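You operate a simulated robot arm through the tools that you are given. There is no shell and no other tool.

You are at the controls of a simulated robot arm. One attempt, no reset.

JOB
Check the two strips on the glass: holes go to REJECT, solid to PASS. Then switch the light off.
Fine: light on and dimmer at 4 for the check, dimmer left at 4; the blue knob stays on DAY.
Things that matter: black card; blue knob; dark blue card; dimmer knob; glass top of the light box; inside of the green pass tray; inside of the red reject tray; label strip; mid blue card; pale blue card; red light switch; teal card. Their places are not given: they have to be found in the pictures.

The check looks at the end state, three seconds after you hand in, the way a careful person would. Anything else that was tipped, shoved, dropped, spilled or broken makes it a failure.

ROBOT AND FRAMES
A 6-joint arm with a two-finger parallel gripper, fixed in place. Base frame: the origin is on the floor under the middle of its stand, x ahead of it, y to its left, z up. Readings come in mm, degrees, newtons and seconds.
With the tool pointing down near the work surface it reaches from about 220 to 620 mm from the base axis. Its first joint turns from -115.0 to 115.0 degrees. Payload 3.43 kg.
Tool frame: the origin (TCP) lies between the finger pads and is the grasp point; the fingertips stand 34 mm ahead of it; z points along the fingers, y is the line along which they close. Largest opening 128 mm; finger width 24, thickness 12; the body of the gripper, 48 by 130 mm, starts 96 mm behind the TCP.
Orientation is that of the tool frame in the base frame, as [roll, pitch, yaw] about the fixed x, y, z axes, in that order (R = Rz(yaw) Ry(pitch) Rx(roll)). With the fingers straight down and closing along the base's y, the tool's x points along the base's -x, its y along +y and its z along -z.

CONTROLS
- The arm moves only by the tool step_arm. Its argument "steps" is a list of rows, each a list of 3 entries, a list of its own where there are three numbers: the shift along the base's x, y, z in units of 100 mm (1.0 is 100 mm), then the turn, a rotation vector about the base's x, y, z in units of 90 degrees (1.0 is 90 degrees), then the finger opening in mm, from 0 to 128. In form: [[[x, y, z], [ax, ay, az], hand], ...]. A call has 1 to 20 rows; each row is the pose to reach, as a shift and turn from the pose commanded when the call began. A call with a number of a shift or a turn outside -1 to 1 is refused whole. Rows are played at 5 a second. More than 50 mm and 8.6 degrees between two rows, or a gripper value outside its range, and nothing of the call is played. A pose out of reach is approached as far as the arm can. The call stops where the force on the tool passes 50 N (or 10 N more than at its start, if that is more) or the arm is blocked; 0.2 s more then pass. Each finger travels about 153 mm/s and halts on what it meets, pressing with about 44 N; the grip force reading is that of the motor and also rises with nothing between the fingers. The clock runs only during rows and for 0.2 s after the last one: add rows that repeat a pose to give the fingers time. It gives the time, the measured TCP pose, the force on the tool (base axes), the opening and the grip force at its end, in the units of the frame above (readings bear some noise), with the torque about the TCP (base axes, N m) and any sound that the robot's microphone picked up, and new pictures: "show" is both (left out), scene, wrist or none.
- Cameras (640 x 400 px; columns grow to the right, rows downward): "scene" is fixed at [414.4, -652.5, 1666.2]; the picture's right is [0.92, -0.39, 0.00], its down [-0.31, -0.75, -0.59] and it looks along [0.23, 0.54, -0.81] (base axes); focal length 269 px, centre (320, 200). "wrist" rides on the gripper at [76, -11, -160] in the tool frame; the picture's right is [0.15, 0.99, 0.00], its down [-0.88, 0.13, -0.46] and it looks along [-0.45, 0.07, 0.89] (tool axes); focal length 234 px, centre (320, 200).
- raise_lower(by): slides the trunk up (or, below 0, down) by that many mm; the arm rides with it, the base frame stays. It gives what a move gives, with no picture.
- measure_at(camera, pixels): there is no depth. For up to 12 entries [column, row, z] of the newest picture of that camera ("zoom" is the newest enlarged one), the place [x, y] in the base frame at which the ray of that pixel passes the height z, good to about 3 mm, but the place of the scene camera against the robot may be out by one fixed shift of up to 18 mm in any direction. No time passes.
- inspect(camera, box): a new picture of the part [left, top, right, bottom] of that camera's present view, enlarged. No time passes.
- sign_off(): hands the job in; it is judged then, once.

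Unless the task says otherwise, let go and move clear before handing in.

The tools are called after "Request:" as a command line: name --argument value ..., lists and objects as JSON in quotes. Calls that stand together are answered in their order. step_arm: Moves the arm, as the interface text tells. Its arguments: {"type":"object","properties":{"steps":{"type":"array","items":{"type":"array"}},"show":{"type":"string","enum":["both","scene","wrist","none"]}},"required":["steps"]} The other tools are called the same way: raise_lower (by) moves the trunk up or down; measure_at (camera, pixels) gives the place at which the rays of pixels pass given heights; inspect (camera, box) takes an enlarged picture of a part of a camera's view; sign_off () hands the job in.

At the start:

```text
time: 0.0
eef_pos: [395.2, 13.8, 1284.4]
tool_rot: [180.0, 0.0, 180.0]
force: [-0.5, 0.4, -0.7]
torque: [-0.01, 0.01, 0.03]
opening: 128.3
gripper_force: 0.0
trunk travel left (down, up): [-925.0, 65.0]
```

scene: 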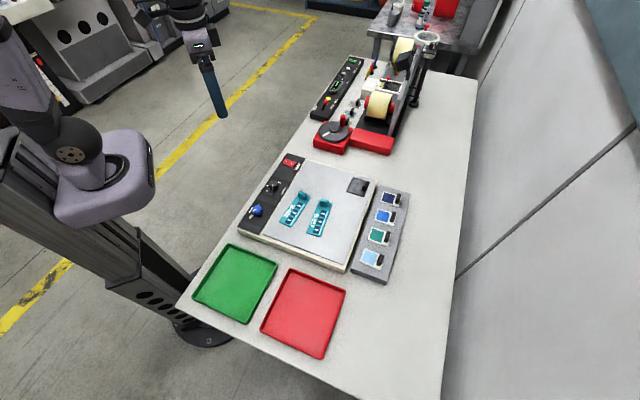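
wrist: 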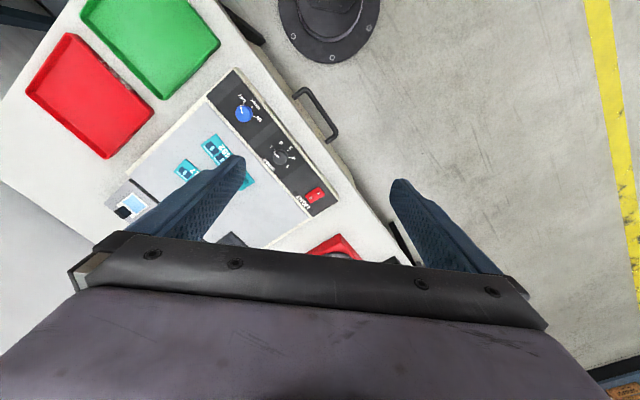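

The scene shows the light box around (305,215) with two teal strips at (295,208) and (318,218), a control strip on its left with the red switch (290,163), dimmer (272,187) and blue knob (256,211). I'll zoom in to see these details.

Request:
inspect --camera "scene" --box '[230, 140, 420, 280]'

Request:
inspect --camera "wrist" --box '[100, 60, 360, 260]'

```text
2.86 times, centred on (325, 210) of scene
```

zoom: 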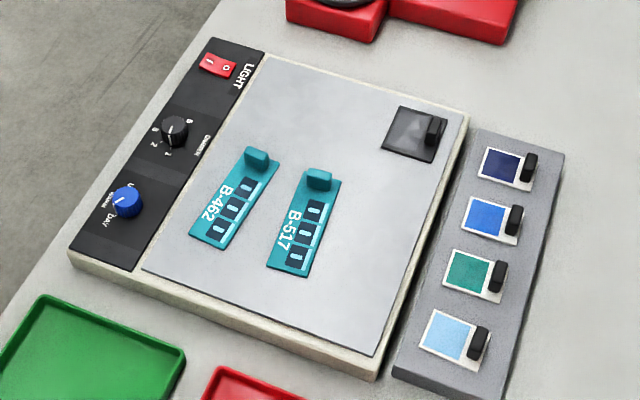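

```text
2.00 times, centred on (230, 160) of wrist
```

zoom: 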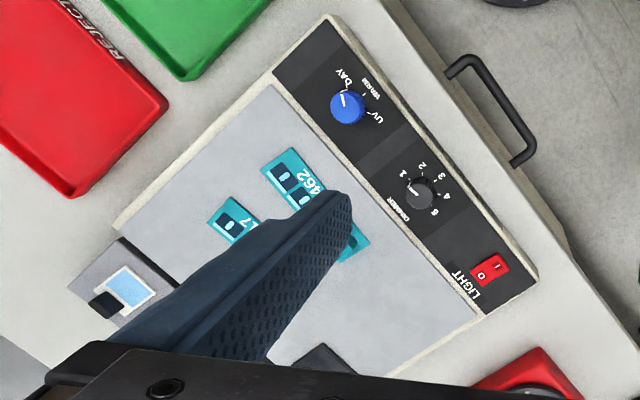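

The strips B-462 and B-517 lie on the glass with handles, the dimmer appears near 1, and the light seems off. I'll triangulate the same points from both cameras at several heights to find the table height.

Request:
measure_at --camera "scene" --pixels '[[290, 163, 700], [290, 163, 800], [290, 163, 900], [290, 163, 1000], [256, 211, 700], [256, 211, 800], [256, 211, 900], [256, 211, 1000]]'

Request:
measure_at --camera "wrist" --pixels '[[315, 195, 700], [315, 195, 800], [315, 195, 900], [315, 195, 1000], [243, 114, 700], [243, 114, 800], [243, 114, 900], [243, 114, 1000]]'

```text
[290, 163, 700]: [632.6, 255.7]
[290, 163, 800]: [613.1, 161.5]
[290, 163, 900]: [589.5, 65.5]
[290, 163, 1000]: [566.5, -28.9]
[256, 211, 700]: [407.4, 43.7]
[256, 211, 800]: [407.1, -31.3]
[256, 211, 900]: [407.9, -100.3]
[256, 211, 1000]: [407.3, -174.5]
```

```text
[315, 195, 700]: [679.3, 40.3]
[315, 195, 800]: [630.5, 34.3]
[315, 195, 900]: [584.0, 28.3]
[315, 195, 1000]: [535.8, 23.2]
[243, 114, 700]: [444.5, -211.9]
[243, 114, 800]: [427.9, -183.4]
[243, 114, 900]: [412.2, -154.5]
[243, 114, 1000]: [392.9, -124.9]
```

Both cameras agree on a panel height near z≈940, with the box rotated about 45° (switch near (570,28), blue knob near (405,-140)). I'll shift the arm sideways and lower the trunk a little for a clearer wrist view.

Request:
raise_lower --by -100

Request:
step_arm --steps '[[[0, -0.4, 0], [0, 0, 0], 128], [[0, -0.8, 0], [0, 0, 0], 128], [[0, -1.0, 0], [0, 0, 0], 128]]'

```text
time: 1.3
eef_pos: [394.4, 14.3, 1185.2]
tool_rot: [179.9, 0.0, -179.9]
force: [0.2, 0.6, -0.9]
torque: [0.0, -0.01, 0.02]
opening: 128.0
gripper_force: 0.0
trunk travel left (down, up): [-825.0, 165.0]
```

```text
time: 2.1
eef_pos: [394.5, -84.9, 1183.8]
tool_rot: [-180.0, 0.0, -179.9]
force: [-0.2, -0.2, 0.7]
torque: [0.03, -0.01, -0.02]
opening: 128.2
gripper_force: 0.0
trunk travel left (down, up): [-825.0, 165.0]
```

scene: 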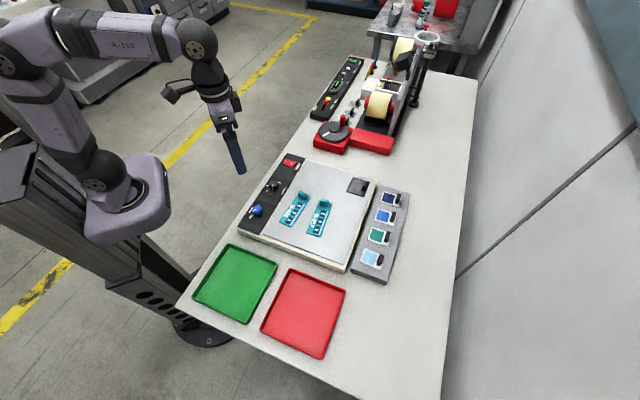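
wrist: 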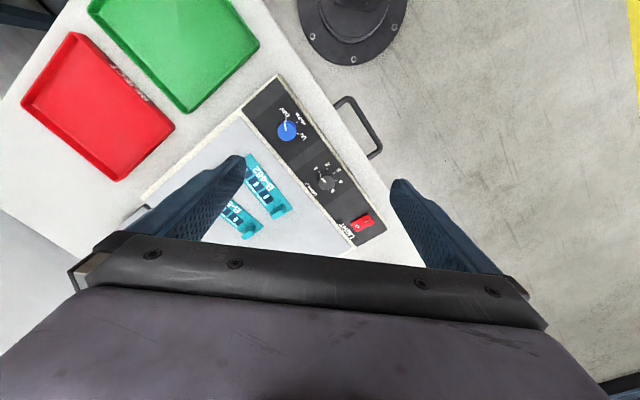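

The box now sits partly between the fingers in the wrist view: blue knob (288,131), dimmer (327,180), switch (361,224). I'll move further to −y so both strips come between the fingers.

Request:
step_arm --steps '[[[0, -0.4, 0], [0, 0, 0], 128], [[0, -0.8, 0], [0, 0, 0], 128], [[0, -1.0, 0], [0, 0, 0], 128]]' --show "wrist"

Request:
inspect --camera "wrist" --box '[230, 60, 430, 250]'

```text
time: 2.9
eef_pos: [396.1, -185.2, 1185.6]
tool_rot: [179.9, 0.0, -180.0]
force: [-0.4, 0.3, 1.0]
torque: [0.04, 0.02, 0.0]
opening: 128.2
gripper_force: 0.1
trunk travel left (down, up): [-825.0, 165.0]
```

wrist: 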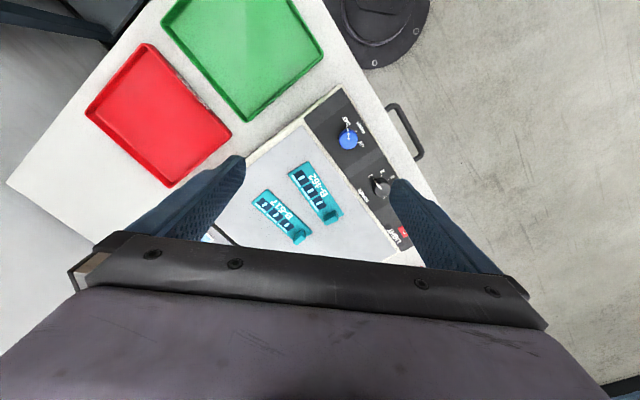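

```text
2.11 times, centred on (330, 155) of wrist
```

zoom: 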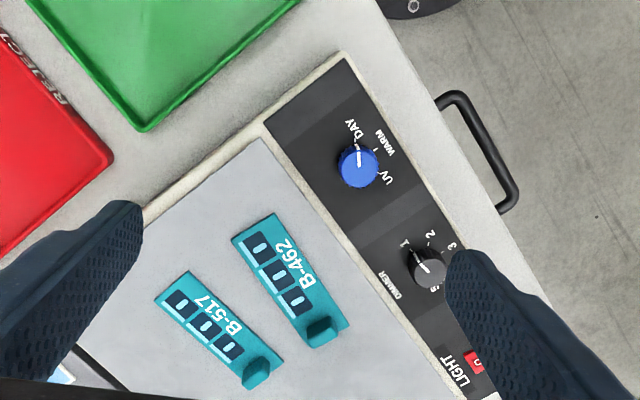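

The zoom shows the blue knob pointing at DAY and the dimmer pointer at 1, with digits 1–5 or 6 around it. I'll measure box corners, knobs and strips at the estimated height.

Request:
measure_at --camera "wrist" --pixels '[[349, 139, 950], [382, 187, 950], [404, 232, 950], [338, 88, 940], [303, 237, 940], [329, 215, 940], [298, 175, 940], [262, 198, 940], [148, 46, 900], [233, 130, 900], [246, 122, 900], [324, 55, 900]]'

Request:
measure_at --camera "scene" --pixels '[[256, 211, 950], [273, 186, 950], [290, 163, 950], [304, 195, 950], [324, 203, 950], [229, 245, 900], [249, 321, 900], [277, 263, 900], [290, 269, 900], [261, 328, 900], [346, 290, 900], [323, 357, 900]]'

```text
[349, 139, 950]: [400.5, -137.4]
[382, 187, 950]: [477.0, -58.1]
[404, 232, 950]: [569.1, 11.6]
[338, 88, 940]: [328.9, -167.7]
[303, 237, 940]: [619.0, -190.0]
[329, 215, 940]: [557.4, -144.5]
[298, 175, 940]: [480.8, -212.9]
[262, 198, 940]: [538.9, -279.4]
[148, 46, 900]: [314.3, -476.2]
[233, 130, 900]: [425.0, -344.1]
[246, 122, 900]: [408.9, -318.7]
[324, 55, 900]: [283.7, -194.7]
```

```text
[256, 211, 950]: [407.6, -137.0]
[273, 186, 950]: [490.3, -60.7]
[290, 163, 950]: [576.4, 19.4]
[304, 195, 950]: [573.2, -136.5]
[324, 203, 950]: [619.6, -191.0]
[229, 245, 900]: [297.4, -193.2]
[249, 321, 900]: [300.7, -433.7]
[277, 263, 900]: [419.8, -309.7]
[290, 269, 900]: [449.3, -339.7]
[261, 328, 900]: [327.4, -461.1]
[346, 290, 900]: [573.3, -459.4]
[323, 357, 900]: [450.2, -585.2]
```

Dimmer is near (480,-59), switch near (570,15), blue knob near (402,-137), and the panel axis is about 42° from +x. I'll come down 100 mm and move over the dimmer for a closer look.

Request:
raise_lower --by -100

Request:
step_arm --steps '[[[0.15, 0.4, 0], [0, 0, 0], 128], [[0.3, 0.8, 0], [0, 0, 0], 128], [[0.45, 1.0, 0], [0, 0, 0], 128], [[0.45, 1.0, 0], [0, 0, 0], 128]]'

Request:
inspect --camera "wrist" --box '[220, 60, 420, 250]'

```text
time: 4.3
eef_pos: [395.1, -185.4, 1086.0]
tool_rot: [-179.9, 0.0, -179.9]
force: [-0.7, -0.7, -0.5]
torque: [0.0, 0.0, 0.0]
opening: 128.3
gripper_force: 0.1
trunk travel left (down, up): [-725.0, 265.0]
```

```text
time: 5.3
eef_pos: [442.5, -85.4, 1087.2]
tool_rot: [180.0, 0.0, 179.9]
force: [-0.9, -0.8, -0.1]
torque: [0.03, -0.02, 0.0]
opening: 128.1
gripper_force: 0.0
trunk travel left (down, up): [-725.0, 265.0]
```

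scene: 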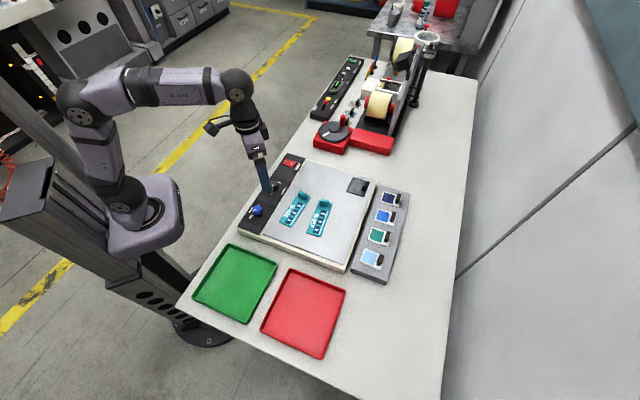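
wrist: 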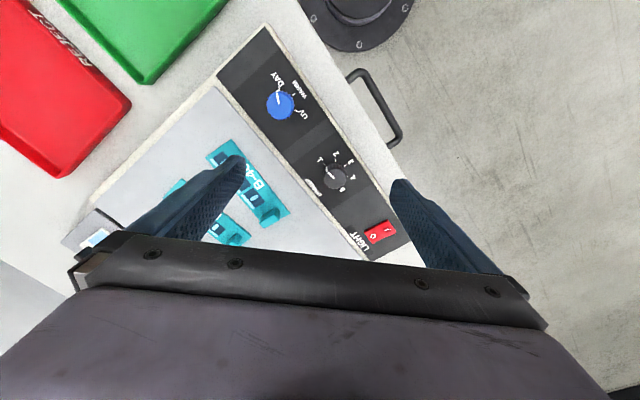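

```text
2.11 times, centred on (320, 155) of wrist
```

zoom: 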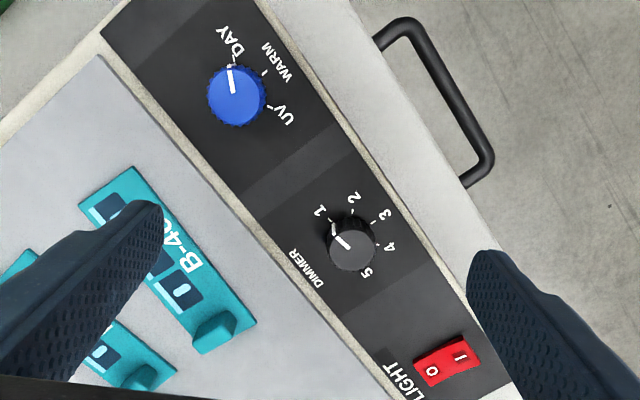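

Now the view is clear: the dimmer pointer is at 1 (zoom (345,240)), digits 1–5 run clockwise; the switch has "I" toward the table edge and "O" toward the glass; the blue knob points at DAY. I'll measure these in the zoom at a couple of heights.

Request:
measure_at --camera "zoom" --pixels '[[352, 243, 960], [352, 243, 940], [236, 96, 960], [236, 96, 940], [446, 361, 950], [446, 361, 940], [460, 352, 950], [432, 370, 950], [216, 325, 960], [216, 325, 940], [135, 375, 960], [135, 375, 940]]'

Request:
measure_at --camera "wrist" --pixels '[[216, 75, 945], [265, 25, 945], [365, 260, 945], [415, 233, 945], [30, 10, 890], [130, 105, 890], [57, 178, 890], [152, 83, 890], [395, 145, 900]]'

```text
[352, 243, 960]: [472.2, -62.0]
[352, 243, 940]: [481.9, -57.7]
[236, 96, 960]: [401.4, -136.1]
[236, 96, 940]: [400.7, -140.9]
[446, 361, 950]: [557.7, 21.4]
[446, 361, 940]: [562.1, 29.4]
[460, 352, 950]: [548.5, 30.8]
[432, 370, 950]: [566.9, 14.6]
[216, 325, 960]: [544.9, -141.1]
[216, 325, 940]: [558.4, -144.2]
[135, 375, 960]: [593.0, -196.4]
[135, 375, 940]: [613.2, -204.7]
```

```text
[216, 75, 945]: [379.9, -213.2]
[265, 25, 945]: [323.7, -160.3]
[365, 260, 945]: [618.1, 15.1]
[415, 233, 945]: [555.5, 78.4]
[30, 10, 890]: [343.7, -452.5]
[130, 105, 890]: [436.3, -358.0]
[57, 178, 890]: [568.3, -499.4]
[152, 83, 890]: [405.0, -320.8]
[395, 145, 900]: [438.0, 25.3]
```

The layout is consistent with a 45° box: blue knob (401,-138), dimmer (477,-60), switch (560,25). The dimmer must go clockwise about 135°, so I'll move above it and pre-rotate the tool +63° while staying high.

Request:
step_arm --steps '[[[0.1, 0.08, 0], [0, 0, 0.09], 100], [[0.2, 0.16, 0], [0, 0, 0.18], 80], [[0.345, 0.254, 0], [0, 0, 0.27], 60], [[0.345, 0.254, 0], [0, 0, 0.36], 60], [[0.345, 0.254, 0], [0, 0, 0.45], 60], [[0.345, 0.254, 0], [0, 0, 0.54], 60], [[0.345, 0.254, 0], [0, 0, 0.63], 60], [[0.345, 0.254, 0], [0, 0, 0.7], 60], [[0.345, 0.254, 0], [0, 0, 0.7], 60]]'

Request:
inspect --camera "wrist" --box '[220, 60, 420, 250]'

```text
time: 7.3
eef_pos: [476.1, -60.0, 1085.7]
tool_rot: [179.9, 0.0, -116.9]
force: [0.9, 0.6, 0.1]
torque: [0.0, -0.01, 0.02]
opening: 60.2
gripper_force: 0.0
trunk travel left (down, up): [-725.0, 265.0]
```

scene: 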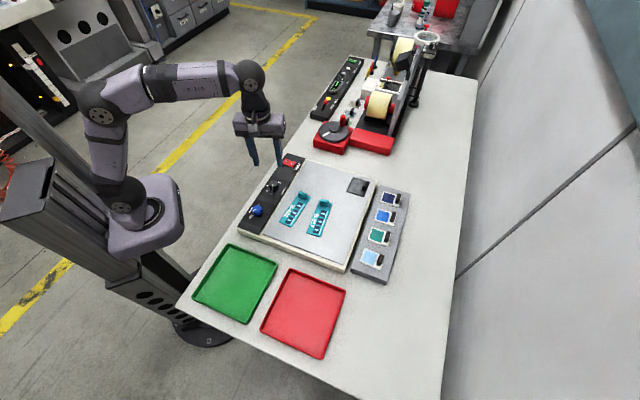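
wrist: 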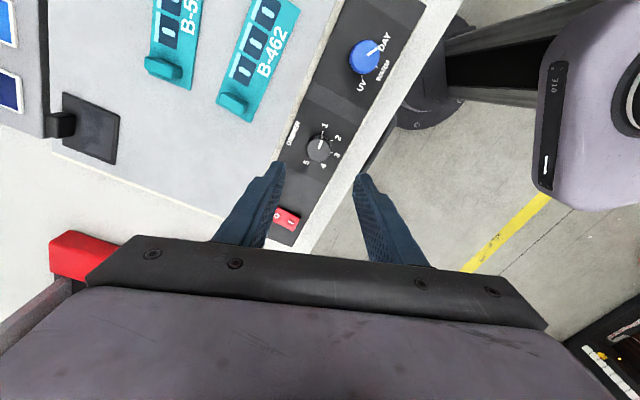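

```text
2.11 times, centred on (320, 155) of wrist
```

zoom: 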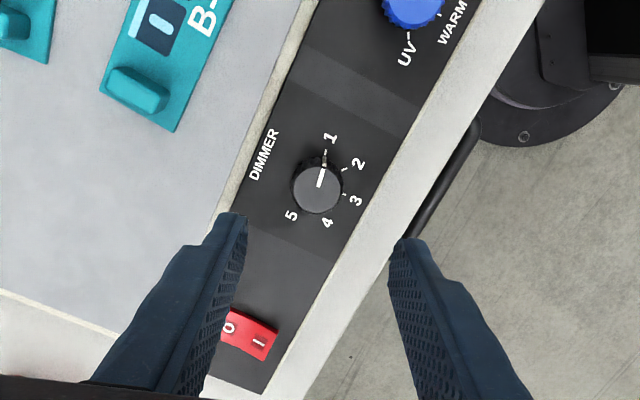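

The tool rotated fine, and the dimmer (wrist (320,148)) lies between the fingers. I'll measure its centre again from this second viewpoint to triangulate height.

Request:
measure_at --camera "zoom" --pixels '[[317, 187, 940], [317, 187, 955], [317, 187, 970], [320, 205, 940], [250, 340, 940], [250, 340, 955], [412, 8, 940], [412, 8, 960], [138, 92, 940], [138, 92, 960], [138, 92, 980]]'

Request:
measure_at --camera "wrist" --pixels '[[364, 56, 940], [364, 56, 960], [164, 70, 940], [164, 70, 960], [236, 105, 940], [236, 105, 960], [60, 123, 940], [60, 123, 960], [117, 120, 940], [117, 120, 960]]'

```text
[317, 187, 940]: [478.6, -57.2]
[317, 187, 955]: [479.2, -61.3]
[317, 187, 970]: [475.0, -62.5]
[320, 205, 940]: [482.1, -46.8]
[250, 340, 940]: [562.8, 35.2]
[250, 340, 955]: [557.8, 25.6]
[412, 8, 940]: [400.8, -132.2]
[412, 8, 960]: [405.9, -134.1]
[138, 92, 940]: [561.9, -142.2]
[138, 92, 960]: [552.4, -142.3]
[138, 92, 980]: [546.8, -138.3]
```

```text
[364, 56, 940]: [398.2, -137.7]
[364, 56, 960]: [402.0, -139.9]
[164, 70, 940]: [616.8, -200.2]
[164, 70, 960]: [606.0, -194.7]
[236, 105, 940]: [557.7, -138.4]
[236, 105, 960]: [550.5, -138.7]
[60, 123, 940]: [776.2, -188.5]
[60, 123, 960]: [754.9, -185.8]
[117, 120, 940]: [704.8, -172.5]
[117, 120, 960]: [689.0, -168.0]
```

The dimmer centre holds at about (478,-60). I'll descend to TCP z≈1005 (tips near 971) and check the view before going lower.

Request:
step_arm --steps '[[[0.02, 0, -0.2], [0, 0, 0], 60], [[0.02, 0, -0.4], [0, 0, 0], 60], [[0.02, 0, -0.6], [0, 0, 0], 60], [[0.02, 0, -0.8], [0, 0, 0], 60], [[0.02, 0, -0.8], [0, 0, 0], 60]]'

Request:
inspect --camera "wrist" --box '[220, 80, 420, 260]'

Request:
inspect --camera "scene" --box '[230, 120, 350, 220]'

```text
time: 8.5
eef_pos: [478.1, -60.8, 1005.6]
tool_rot: [180.0, -0.1, -117.0]
force: [-0.7, 0.1, 0.3]
torque: [0.02, -0.01, -0.03]
opening: 59.8
gripper_force: 0.1
trunk travel left (down, up): [-725.0, 265.0]
```

scene: 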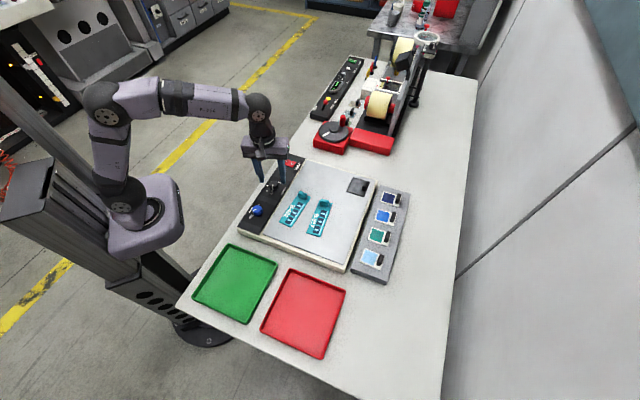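
wrist: 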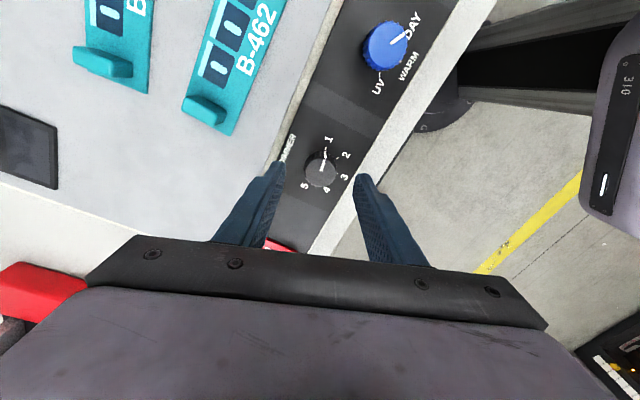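

```text
2.22 times, centred on (320, 170) of wrist
```

zoom: 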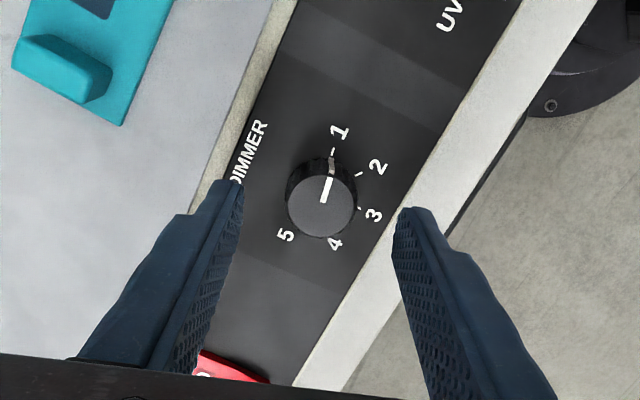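

```text
4.00 times, centred on (290, 170) of scene
```

zoom: 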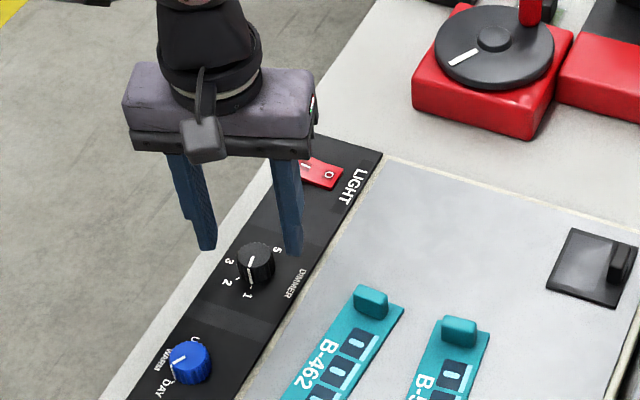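

The knob top at zoom (323,200) sits midway between the tips (243,182) and (393,210). I'll descend slowly with small rows, watching the force.

Request:
step_arm --steps '[[[0, 0, -0.05], [0, 0, 0], 60], [[0, 0, -0.1], [0, 0, 0], 60], [[0, 0, -0.15], [0, 0, 0], 60], [[0, 0, -0.2], [0, 0, 0], 60], [[0, 0, -0.2], [0, 0, 0], 60]]'

Request:
inspect --camera "wrist" --box '[220, 80, 420, 260]'

Request:
inspect --camera "scene" --box '[230, 130, 320, 220]'

```text
time: 9.7
eef_pos: [478.1, -60.4, 985.1]
tool_rot: [180.0, 0.0, -117.0]
force: [0.5, -0.3, -0.6]
torque: [0.01, 0.0, -0.02]
opening: 59.7
gripper_force: 0.0
trunk travel left (down, up): [-725.0, 265.0]
```

scene: 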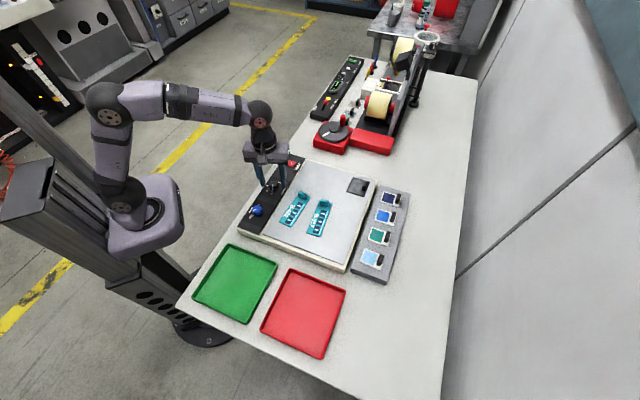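
wrist: 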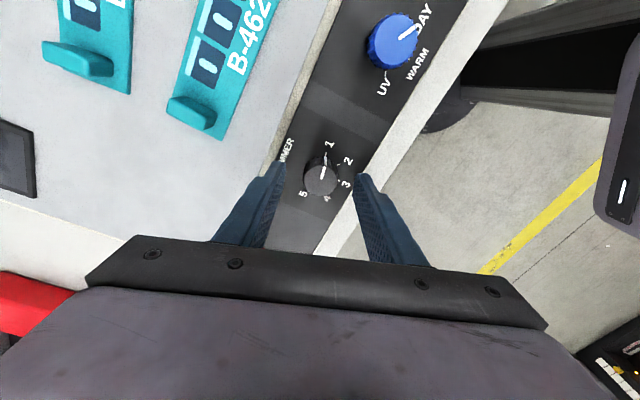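

```text
2.22 times, centred on (320, 170) of wrist
```

zoom: 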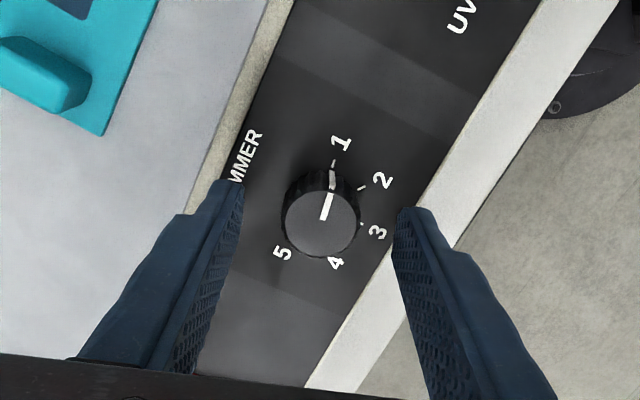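

```text
4.44 times, centred on (275, 175) of scene
```

zoom: 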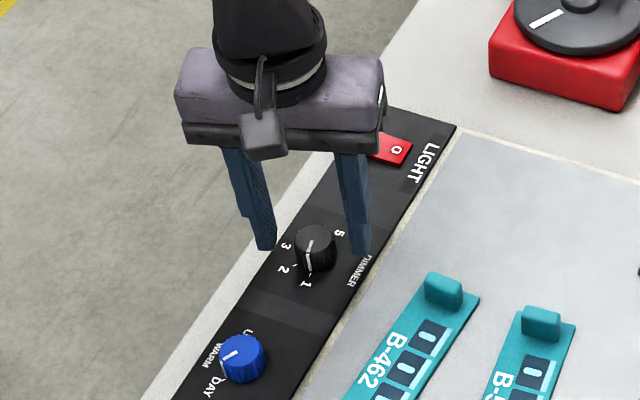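

No contact yet at tip height ≈951, and the knob is still centred between the tips. I'll go down another 8 mm in 2 mm rows.

Request:
step_arm --steps '[[[0, 0, -0.02], [0, 0, 0], 60], [[0, 0, -0.04], [0, 0, 0], 60], [[0, 0, -0.06], [0, 0, 0], 60], [[0, 0, -0.08], [0, 0, 0], 60]]' --show "wrist"

Request:
inspect --camera "scene" --box '[240, 150, 310, 210]'

```text
time: 10.7
eef_pos: [477.6, -58.4, 976.3]
tool_rot: [-179.9, 0.1, -117.0]
force: [0.0, 0.4, 0.2]
torque: [0.01, -0.03, -0.02]
opening: 60.2
gripper_force: 0.0
trunk travel left (down, up): [-725.0, 265.0]
```

wrist: 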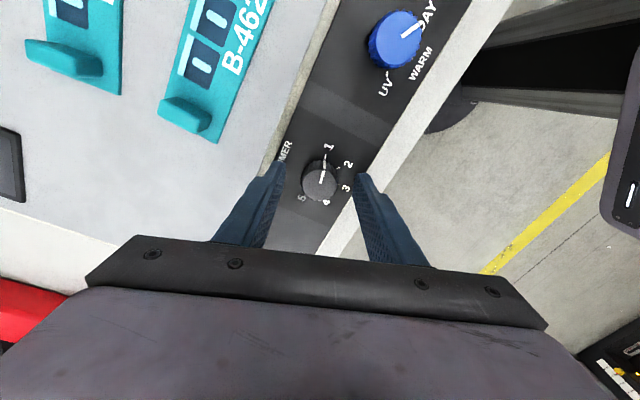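

```text
6.67 times, centred on (275, 180) of scene
```

zoom: 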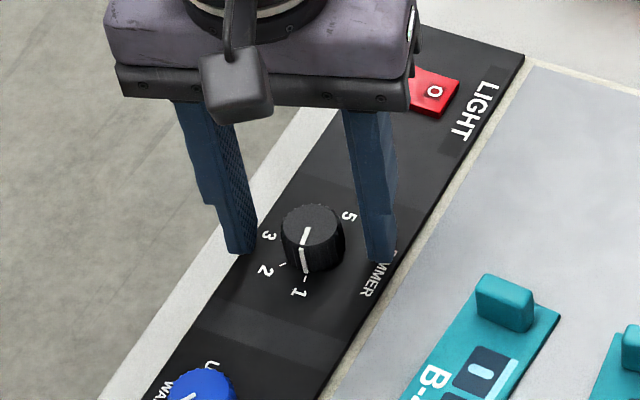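

The tips now flank the knob's full height (scene zoom (312,238)). I'll close the fingers gently onto it.

Request:
step_arm --steps '[[[0, 0, 0], [0, 0, 0], 45], [[0, 0, 0], [0, 0, 0], 36], [[0, 0, 0], [0, 0, 0], 28], [[0, 0, 0], [0, 0, 0], 20], [[0, 0, 0], [0, 0, 0], 20]]'

Request:
inspect --camera "wrist" --box '[220, 80, 420, 260]'

```text
time: 11.9
eef_pos: [477.7, -59.4, 976.7]
tool_rot: [180.0, -0.1, -116.9]
force: [2.6, -0.6, -0.6]
torque: [-0.17, -0.07, 0.0]
opening: 29.4
gripper_force: 45.2
trunk travel left (down, up): [-725.0, 265.0]
```

scene: 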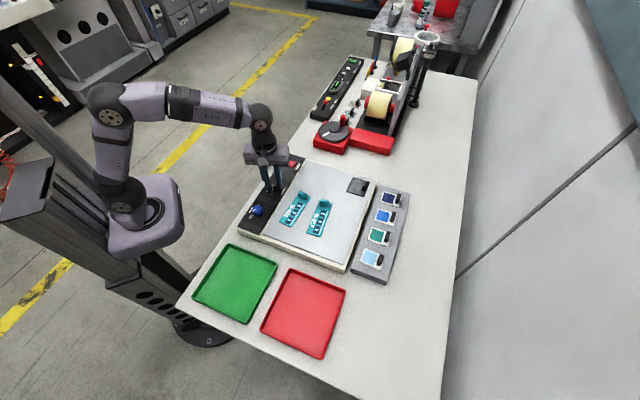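
wrist: 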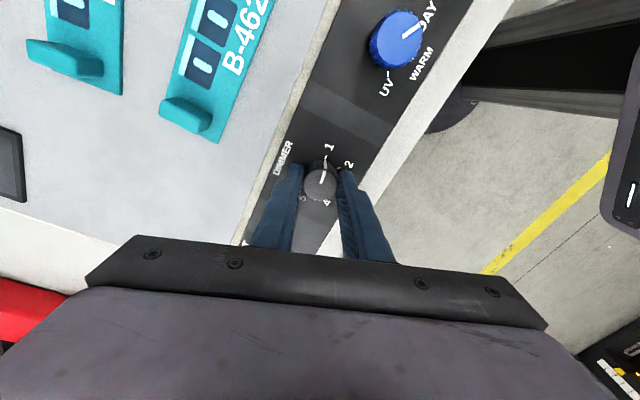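

```text
2.22 times, centred on (320, 170) of wrist
```

zoom: 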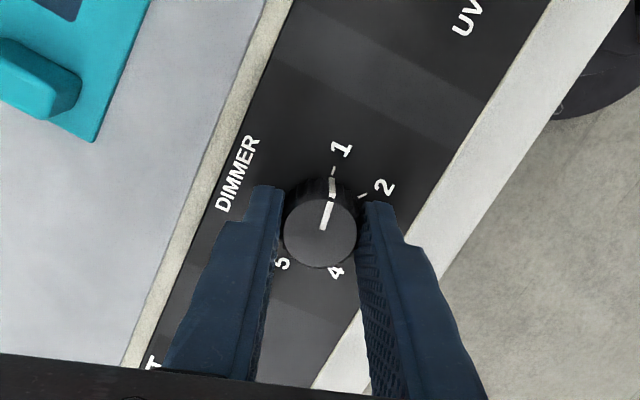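

The knob is gripped at 29.4 mm with little side force. From the dial digits I estimate about 50° per step, so roughly −150° total from 1 to 4; I'll turn −36° first and check that it follows.

Request:
step_arm --steps '[[[0, 0, 0], [0, 0, -0.08], 20], [[0, 0, 0], [0, 0, -0.16], 20], [[0, 0, 0], [0, 0, -0.24], 20], [[0, 0, 0], [0, 0, -0.32], 20], [[0, 0, 0], [0, 0, -0.4], 20], [[0, 0, 0], [0, 0, -0.4], 20]]' --show "wrist"

Request:
inspect --camera "wrist" --box '[220, 80, 420, 260]'

```text
time: 13.3
eef_pos: [477.2, -59.4, 978.0]
tool_rot: [-180.0, 0.0, -153.1]
force: [2.3, -4.4, -6.0]
torque: [0.3, -0.75, -0.01]
opening: 29.2
gripper_force: 45.2
trunk travel left (down, up): [-725.0, 265.0]
```

wrist: 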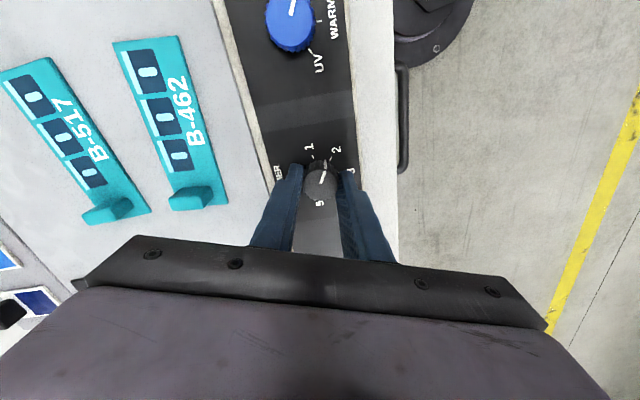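

```text
2.22 times, centred on (320, 170) of wrist
```

zoom: 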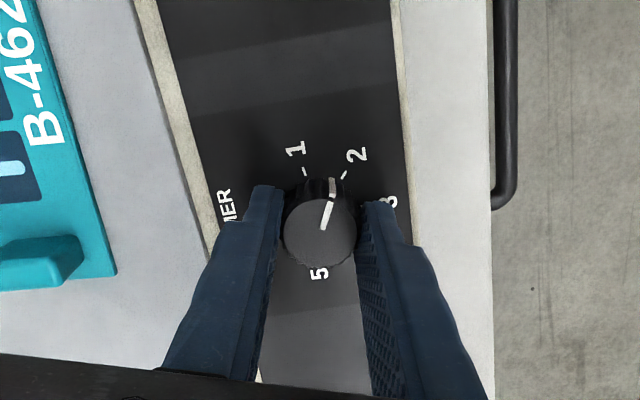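

The pointer is now between 1 and 2, having followed the 36° turn. I'll continue turning clockwise by another 81°.

Request:
step_arm --steps '[[[0, 0, 0], [0, 0, -0.09], 20], [[0, 0, 0], [0, 0, -0.18], 20], [[0, 0, 0], [0, 0, -0.27], 20], [[0, 0, 0], [0, 0, -0.36], 20], [[0, 0, 0], [0, 0, -0.45], 20], [[0, 0, 0], [0, 0, -0.54], 20], [[0, 0, 0], [0, 0, -0.63], 20], [[0, 0, 0], [0, 0, -0.72], 20], [[0, 0, 0], [0, 0, -0.81], 20], [[0, 0, 0], [0, 0, -0.9], 20], [[0, 0, 0], [0, 0, -0.9], 20]]' --show "wrist"

Request:
inspect --camera "wrist" --box '[220, 80, 420, 260]'

```text
time: 15.7
eef_pos: [478.4, -60.6, 977.6]
tool_rot: [-179.8, -0.2, 126.0]
force: [-1.5, -7.9, -12.3]
torque: [-0.54, -0.25, -0.01]
opening: 29.4
gripper_force: 44.8
trunk travel left (down, up): [-725.0, 265.0]
```

wrist: 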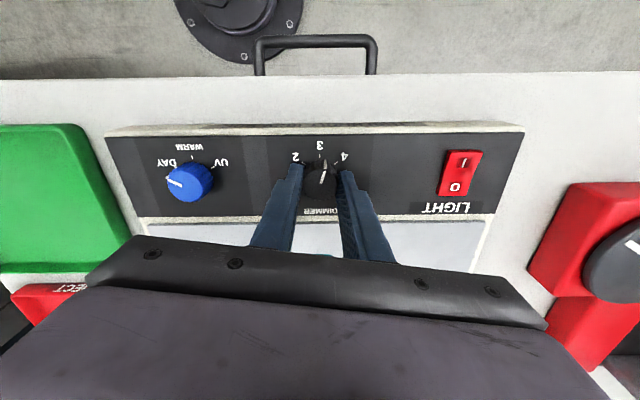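

```text
2.22 times, centred on (320, 170) of wrist
```

zoom: 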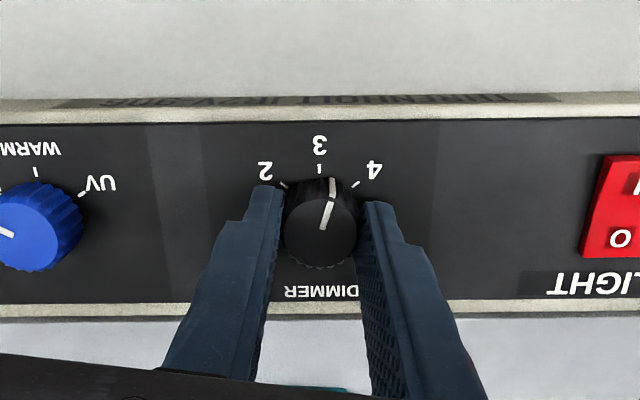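

The pointer now lies between 3 and 4, at about 117° turned. I'll add −33° to reach 4.

Request:
step_arm --steps '[[[0, 0, 0], [0, 0, -0.09], 20], [[0, 0, 0], [0, 0, -0.18], 20], [[0, 0, 0], [0, 0, -0.27], 20], [[0, 0, 0], [0, 0, -0.36], 20], [[0, 0, 0], [0, 0, -0.36], 20]]' --show "wrist"

Request:
inspect --camera "wrist" --box '[220, 80, 420, 260]'

```text
time: 16.9
eef_pos: [477.8, -60.2, 978.2]
tool_rot: [-179.8, -0.2, 93.5]
force: [-5.4, -7.0, -14.8]
torque: [0.42, -0.07, 0.01]
opening: 29.5
gripper_force: 45.0
trunk travel left (down, up): [-725.0, 265.0]
```

wrist: 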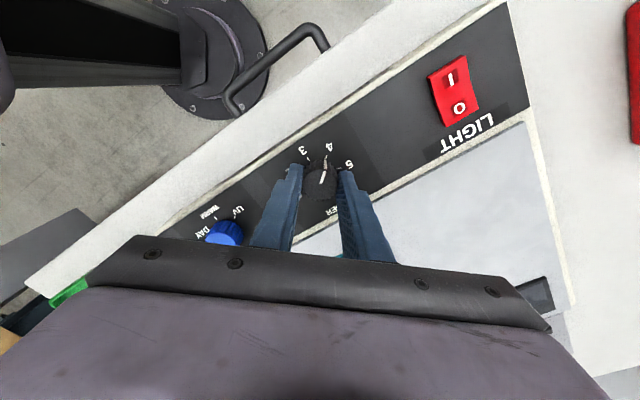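

```text
2.22 times, centred on (320, 170) of wrist
```

zoom: 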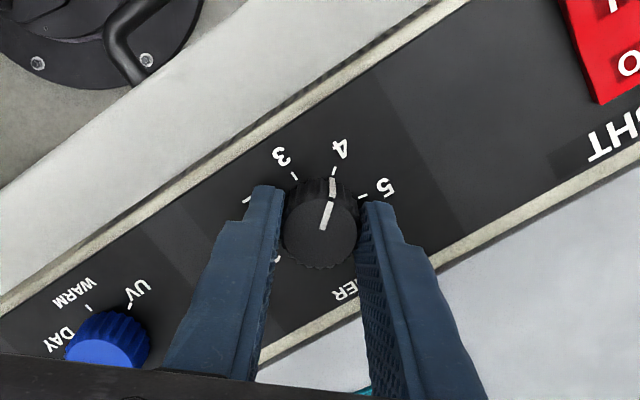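

The pointer now lines up with the 4 tick exactly as it did with 1 at the start (pointer (333,180), tick (334,171)). I'll open the fingers and lift clear.

Request:
step_arm --steps '[[[0, 0, 0], [0, 0, 0], 40], [[0, 0, 0], [0, 0, 0], 60], [[0, 0, 0], [0, 0, 0], 60], [[0, 0, 0.2], [0, 0, 0], 60], [[0, 0, 0.4], [0, 0, 0], 60], [[0, 0, 0.7], [0, 0, 0], 60], [[0, 0, 1.0], [0, 0, 0], 60], [[0, 0, 1.0], [0, 0, 0], 60]]'

Request:
inspect --camera "wrist" --box '[200, 40, 420, 240]'

Request:
inspect --camera "scene" --box '[230, 150, 320, 220]'

```text
time: 18.7
eef_pos: [478.2, -60.1, 1079.4]
tool_rot: [180.0, 0.1, 93.6]
force: [0.4, 0.3, 1.0]
torque: [-0.02, 0.01, 0.03]
opening: 60.2
gripper_force: 0.1
trunk travel left (down, up): [-725.0, 265.0]
```

scene: 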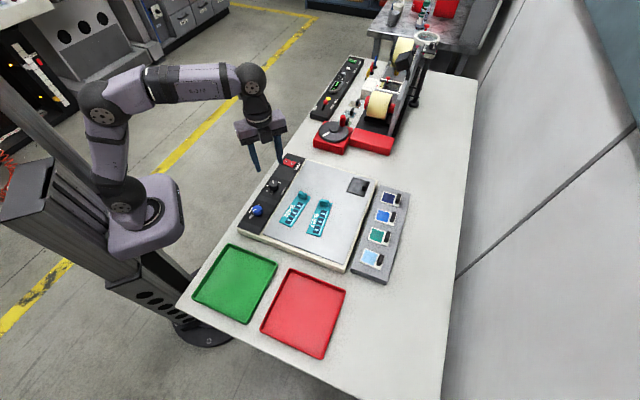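
wrist: 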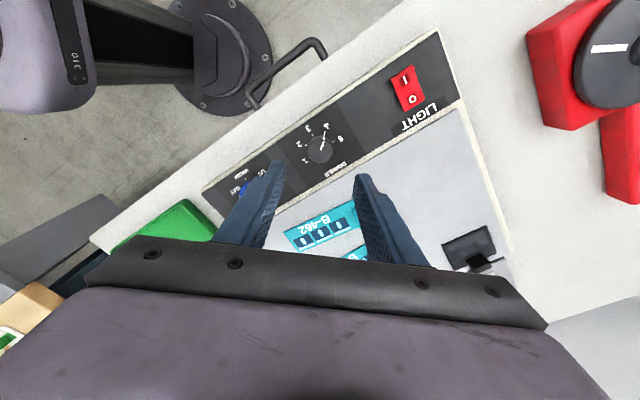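

```text
2.00 times, centred on (310, 140) of wrist
```

zoom: 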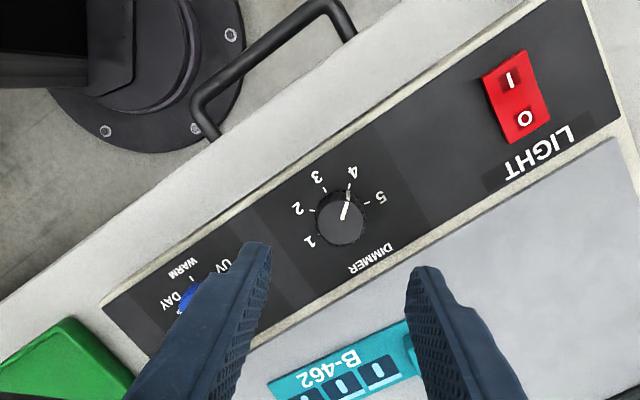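

```text
5.71 times, centred on (275, 185) of scene
```

zoom: 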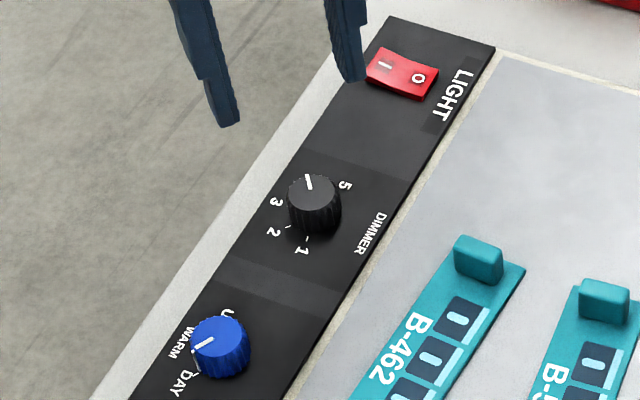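

Dimmer sits on 4. Next the light switch: I'll measure its "I" and "O" ends (zoom (508,75) and (527,120)) and corners.

Request:
measure_at --camera "zoom" --pixels '[[510, 80, 948], [525, 118, 948], [483, 78, 948], [527, 50, 948], [550, 117, 948], [511, 145, 948], [340, 218, 955]]'

Request:
inspect --camera "wrist" --box '[380, 50, 440, 130]'

Request:
inspect --camera "scene" --box '[275, 150, 310, 175]'

```text
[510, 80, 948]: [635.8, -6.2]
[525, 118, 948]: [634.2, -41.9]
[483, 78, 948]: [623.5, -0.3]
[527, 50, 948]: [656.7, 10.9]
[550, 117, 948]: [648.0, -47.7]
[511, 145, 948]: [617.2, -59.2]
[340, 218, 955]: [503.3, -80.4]
```

```text
5.00 times, centred on (410, 90) of wrist
```

zoom: 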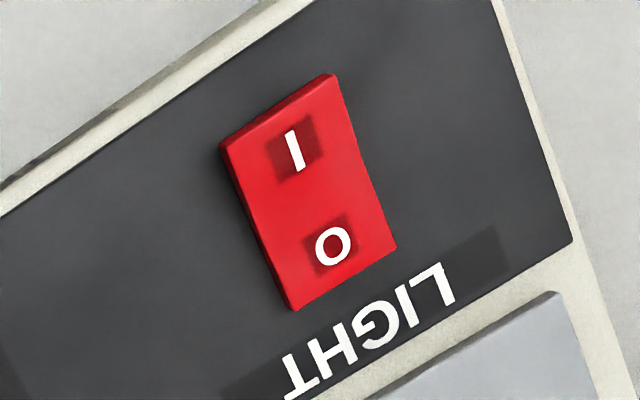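

```text
16.00 times, centred on (292, 162) of scene
```

zoom: 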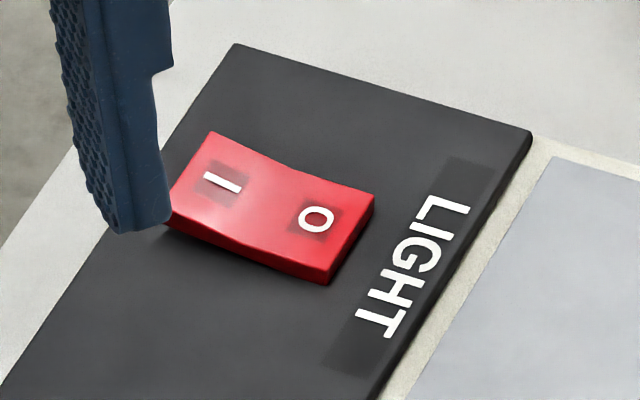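

The previous zoom measurement used the scene zoom, so I'll re-measure the switch directly in the wrist picture ("I" at about (408,80), "O" at about (412,99)).

Request:
measure_at --camera "wrist" --pixels '[[408.5, 80, 948], [413, 99, 948], [394.5, 80, 948], [417, 66, 948], [429, 99, 948], [408.5, 111, 948], [320, 147, 958], [324, 153, 942], [408.5, 80, 940], [413, 99, 940]]'

```text
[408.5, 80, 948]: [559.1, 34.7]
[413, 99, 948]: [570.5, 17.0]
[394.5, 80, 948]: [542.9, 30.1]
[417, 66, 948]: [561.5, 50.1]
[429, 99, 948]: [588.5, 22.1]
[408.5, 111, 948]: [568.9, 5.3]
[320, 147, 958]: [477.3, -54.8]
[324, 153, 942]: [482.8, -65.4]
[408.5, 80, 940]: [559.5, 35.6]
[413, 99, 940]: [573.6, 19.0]
```

The switch centre is about (563,27), 37 mm long with "I" on the outer (−x,+y) side. I'll align the tool at 45°, close the fingers, and hover over the "I" half at about (553,37).

Request:
step_arm --steps '[[[0.15, 0.19, 0], [0, 0, 0.09], 40], [[0.3, 0.38, 0], [0, 0, 0.18], 20], [[0.45, 0.58, 0], [0, 0, 0.27], 0], [[0.6, 0.78, 0], [0, 0, 0.36], 0], [[0.75, 0.97, 0], [0, 0, 0.46], 0], [[0.75, 0.97, -0.3], [0, 0, 0.46], 0], [[0.75, 0.97, -0.6], [0, 0, 0.46], 0], [[0.75, 0.97, -0.7], [0, 0, 0.46], 0], [[0.75, 0.97, -0.7], [0, 0, 0.46], 0]]'

Request:
inspect --camera "wrist" --box '[240, 80, 400, 260]'

Request:
inspect --camera "scene" --box '[260, 130, 330, 190]'

```text
refused: row 5 steps farther than a row can; nothing moved
```

```text
2.22 times, centred on (320, 170) of wrist
```

zoom: 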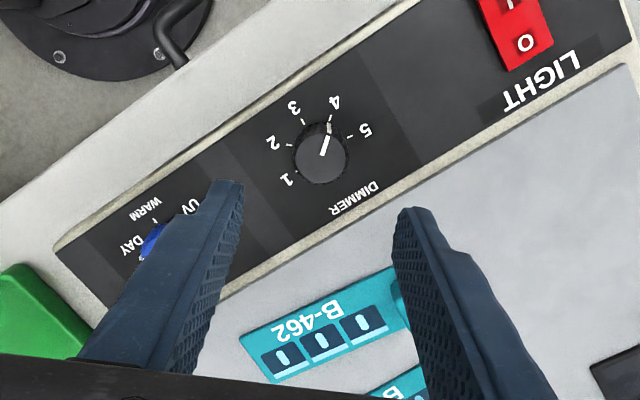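

```text
6.67 times, centred on (295, 160) of scene
```

zoom: 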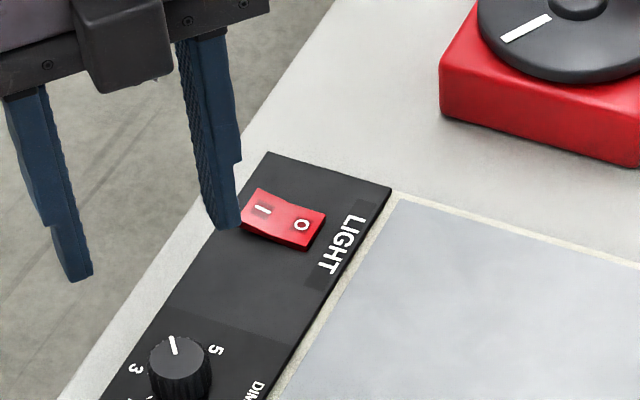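

The call was refused because one row turned 9°; nothing moved. I'll repeat with smaller turn increments.

Request:
step_arm --steps '[[[0.15, 0.19, 0], [0, 0, 0.09], 40], [[0.3, 0.38, 0], [0, 0, 0.18], 20], [[0.45, 0.58, 0], [0, 0, 0.27], 0], [[0.6, 0.78, 0], [0, 0, 0.36], 0], [[0.75, 0.97, 0], [0, 0, 0.44], 0], [[0.75, 0.97, -0.3], [0, 0, 0.46], 0], [[0.75, 0.97, -0.6], [0, 0, 0.46], 0], [[0.75, 0.97, -0.7], [0, 0, 0.46], 0], [[0.75, 0.97, -0.7], [0, 0, 0.46], 0]]'

Request:
inspect --camera "wrist" --box '[240, 80, 400, 260]'

Request:
inspect --camera "scene" --box '[260, 130, 330, 190]'

```text
time: 20.7
eef_pos: [550.9, 37.7, 1006.9]
tool_rot: [-180.0, 0.0, 135.0]
force: [0.8, 0.9, 0.2]
torque: [-0.03, -0.03, -0.01]
opening: 0.2
gripper_force: 33.2
trunk travel left (down, up): [-725.0, 265.0]
```

scene: 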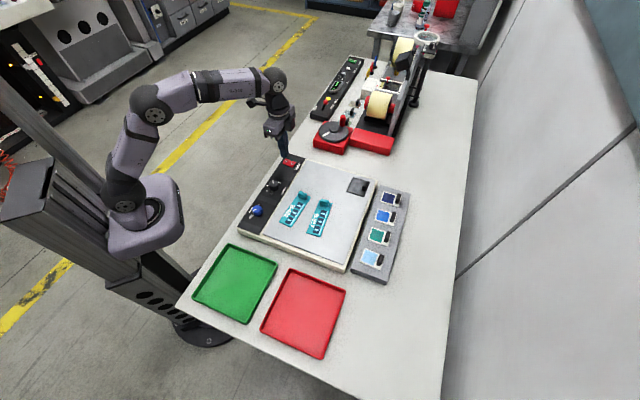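
wrist: 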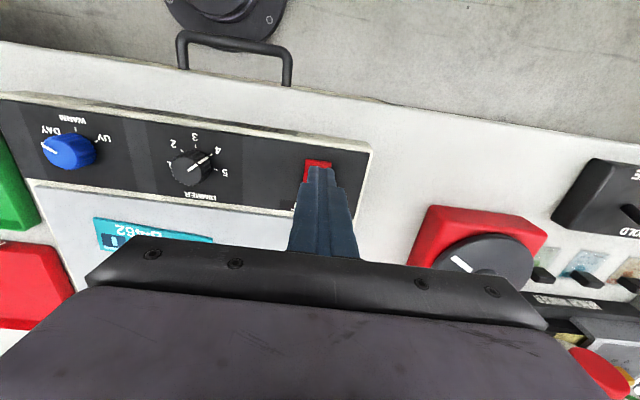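

```text
2.22 times, centred on (320, 170) of wrist
```

zoom: 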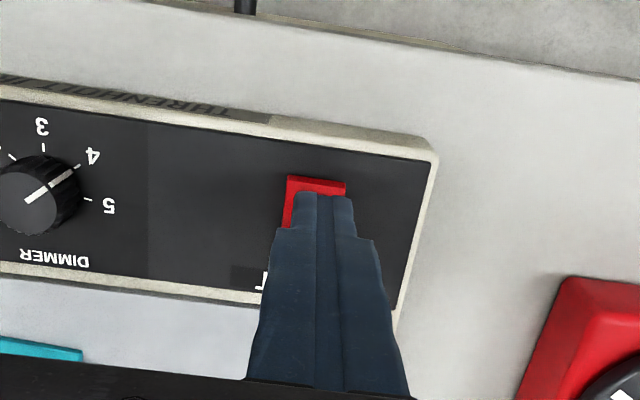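

```text
6.67 times, centred on (295, 160) of scene
```

zoom: 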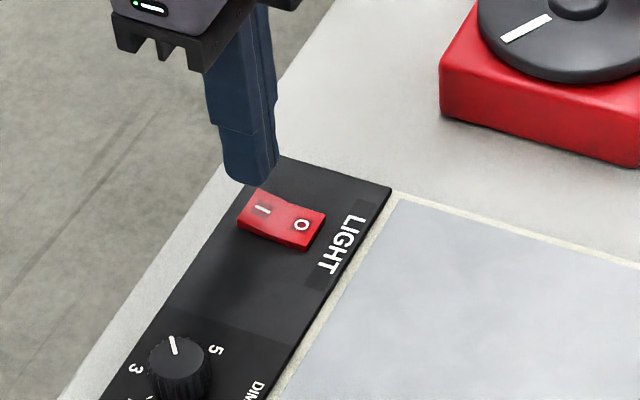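

The closed fingers hover above the switch; the "I" end shows at wrist (318,160). I'll measure its ends here before pressing to make sure only the "I" half is pressed.

Request:
measure_at --camera "wrist" --pixels '[[318, 160, 943], [318, 160, 950], [318, 160, 958], [305, 160, 950], [332, 162, 950], [318, 168, 973], [190, 167, 955], [70, 151, 955]]'

```text
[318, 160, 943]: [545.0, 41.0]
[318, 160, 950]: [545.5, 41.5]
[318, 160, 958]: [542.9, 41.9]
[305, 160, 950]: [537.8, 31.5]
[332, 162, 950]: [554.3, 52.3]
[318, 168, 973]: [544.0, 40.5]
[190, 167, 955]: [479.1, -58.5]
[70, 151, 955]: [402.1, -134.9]
```

The "I" end is about 6.6 mm outward of the tool axis, so the 24 mm fingertip covers the "I" half; I'll shift 3 mm further out and press down slowly.

Request:
step_arm --steps '[[[-0.02, 0.02, -0.08], [0, 0, 0], 0], [[-0.02, 0.02, -0.12], [0, 0, 0], 0], [[-0.02, 0.02, -0.14], [0, 0, 0], 0], [[-0.02, 0.02, -0.16], [0, 0, 0], 0], [[-0.02, 0.02, -0.18], [0, 0, 0], 0], [[-0.02, 0.02, -0.2], [0, 0, 0], 0], [[-0.02, 0.02, -0.22], [0, 0, 0], 0]]'

Request:
inspect --camera "scene" --box '[260, 130, 330, 190]'

```text
time: 22.3
eef_pos: [550.9, 39.3, 985.6]
tool_rot: [-180.0, 0.0, 134.9]
force: [0.4, -0.4, -0.2]
torque: [-0.01, -0.02, 0.0]
opening: 0.0
gripper_force: 33.2
trunk travel left (down, up): [-725.0, 265.0]
```

scene: 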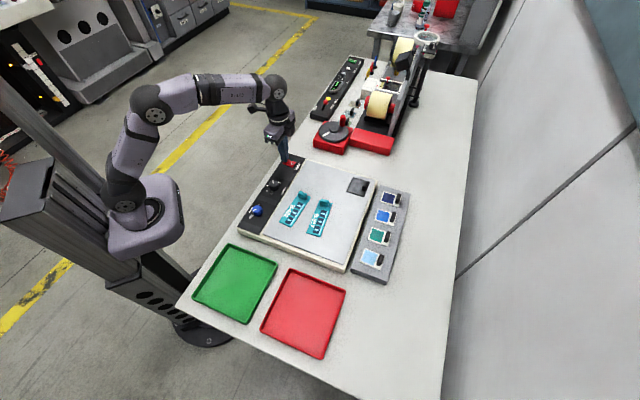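
wrist: 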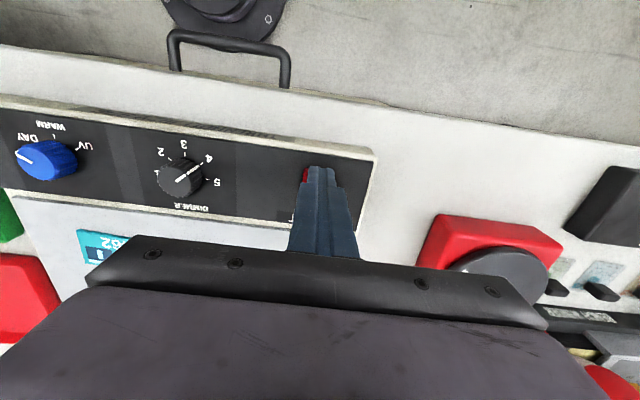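

```text
6.67 times, centred on (295, 160) of scene
```

zoom: 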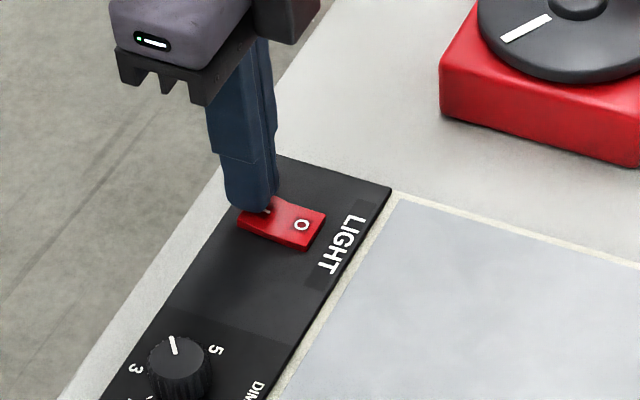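

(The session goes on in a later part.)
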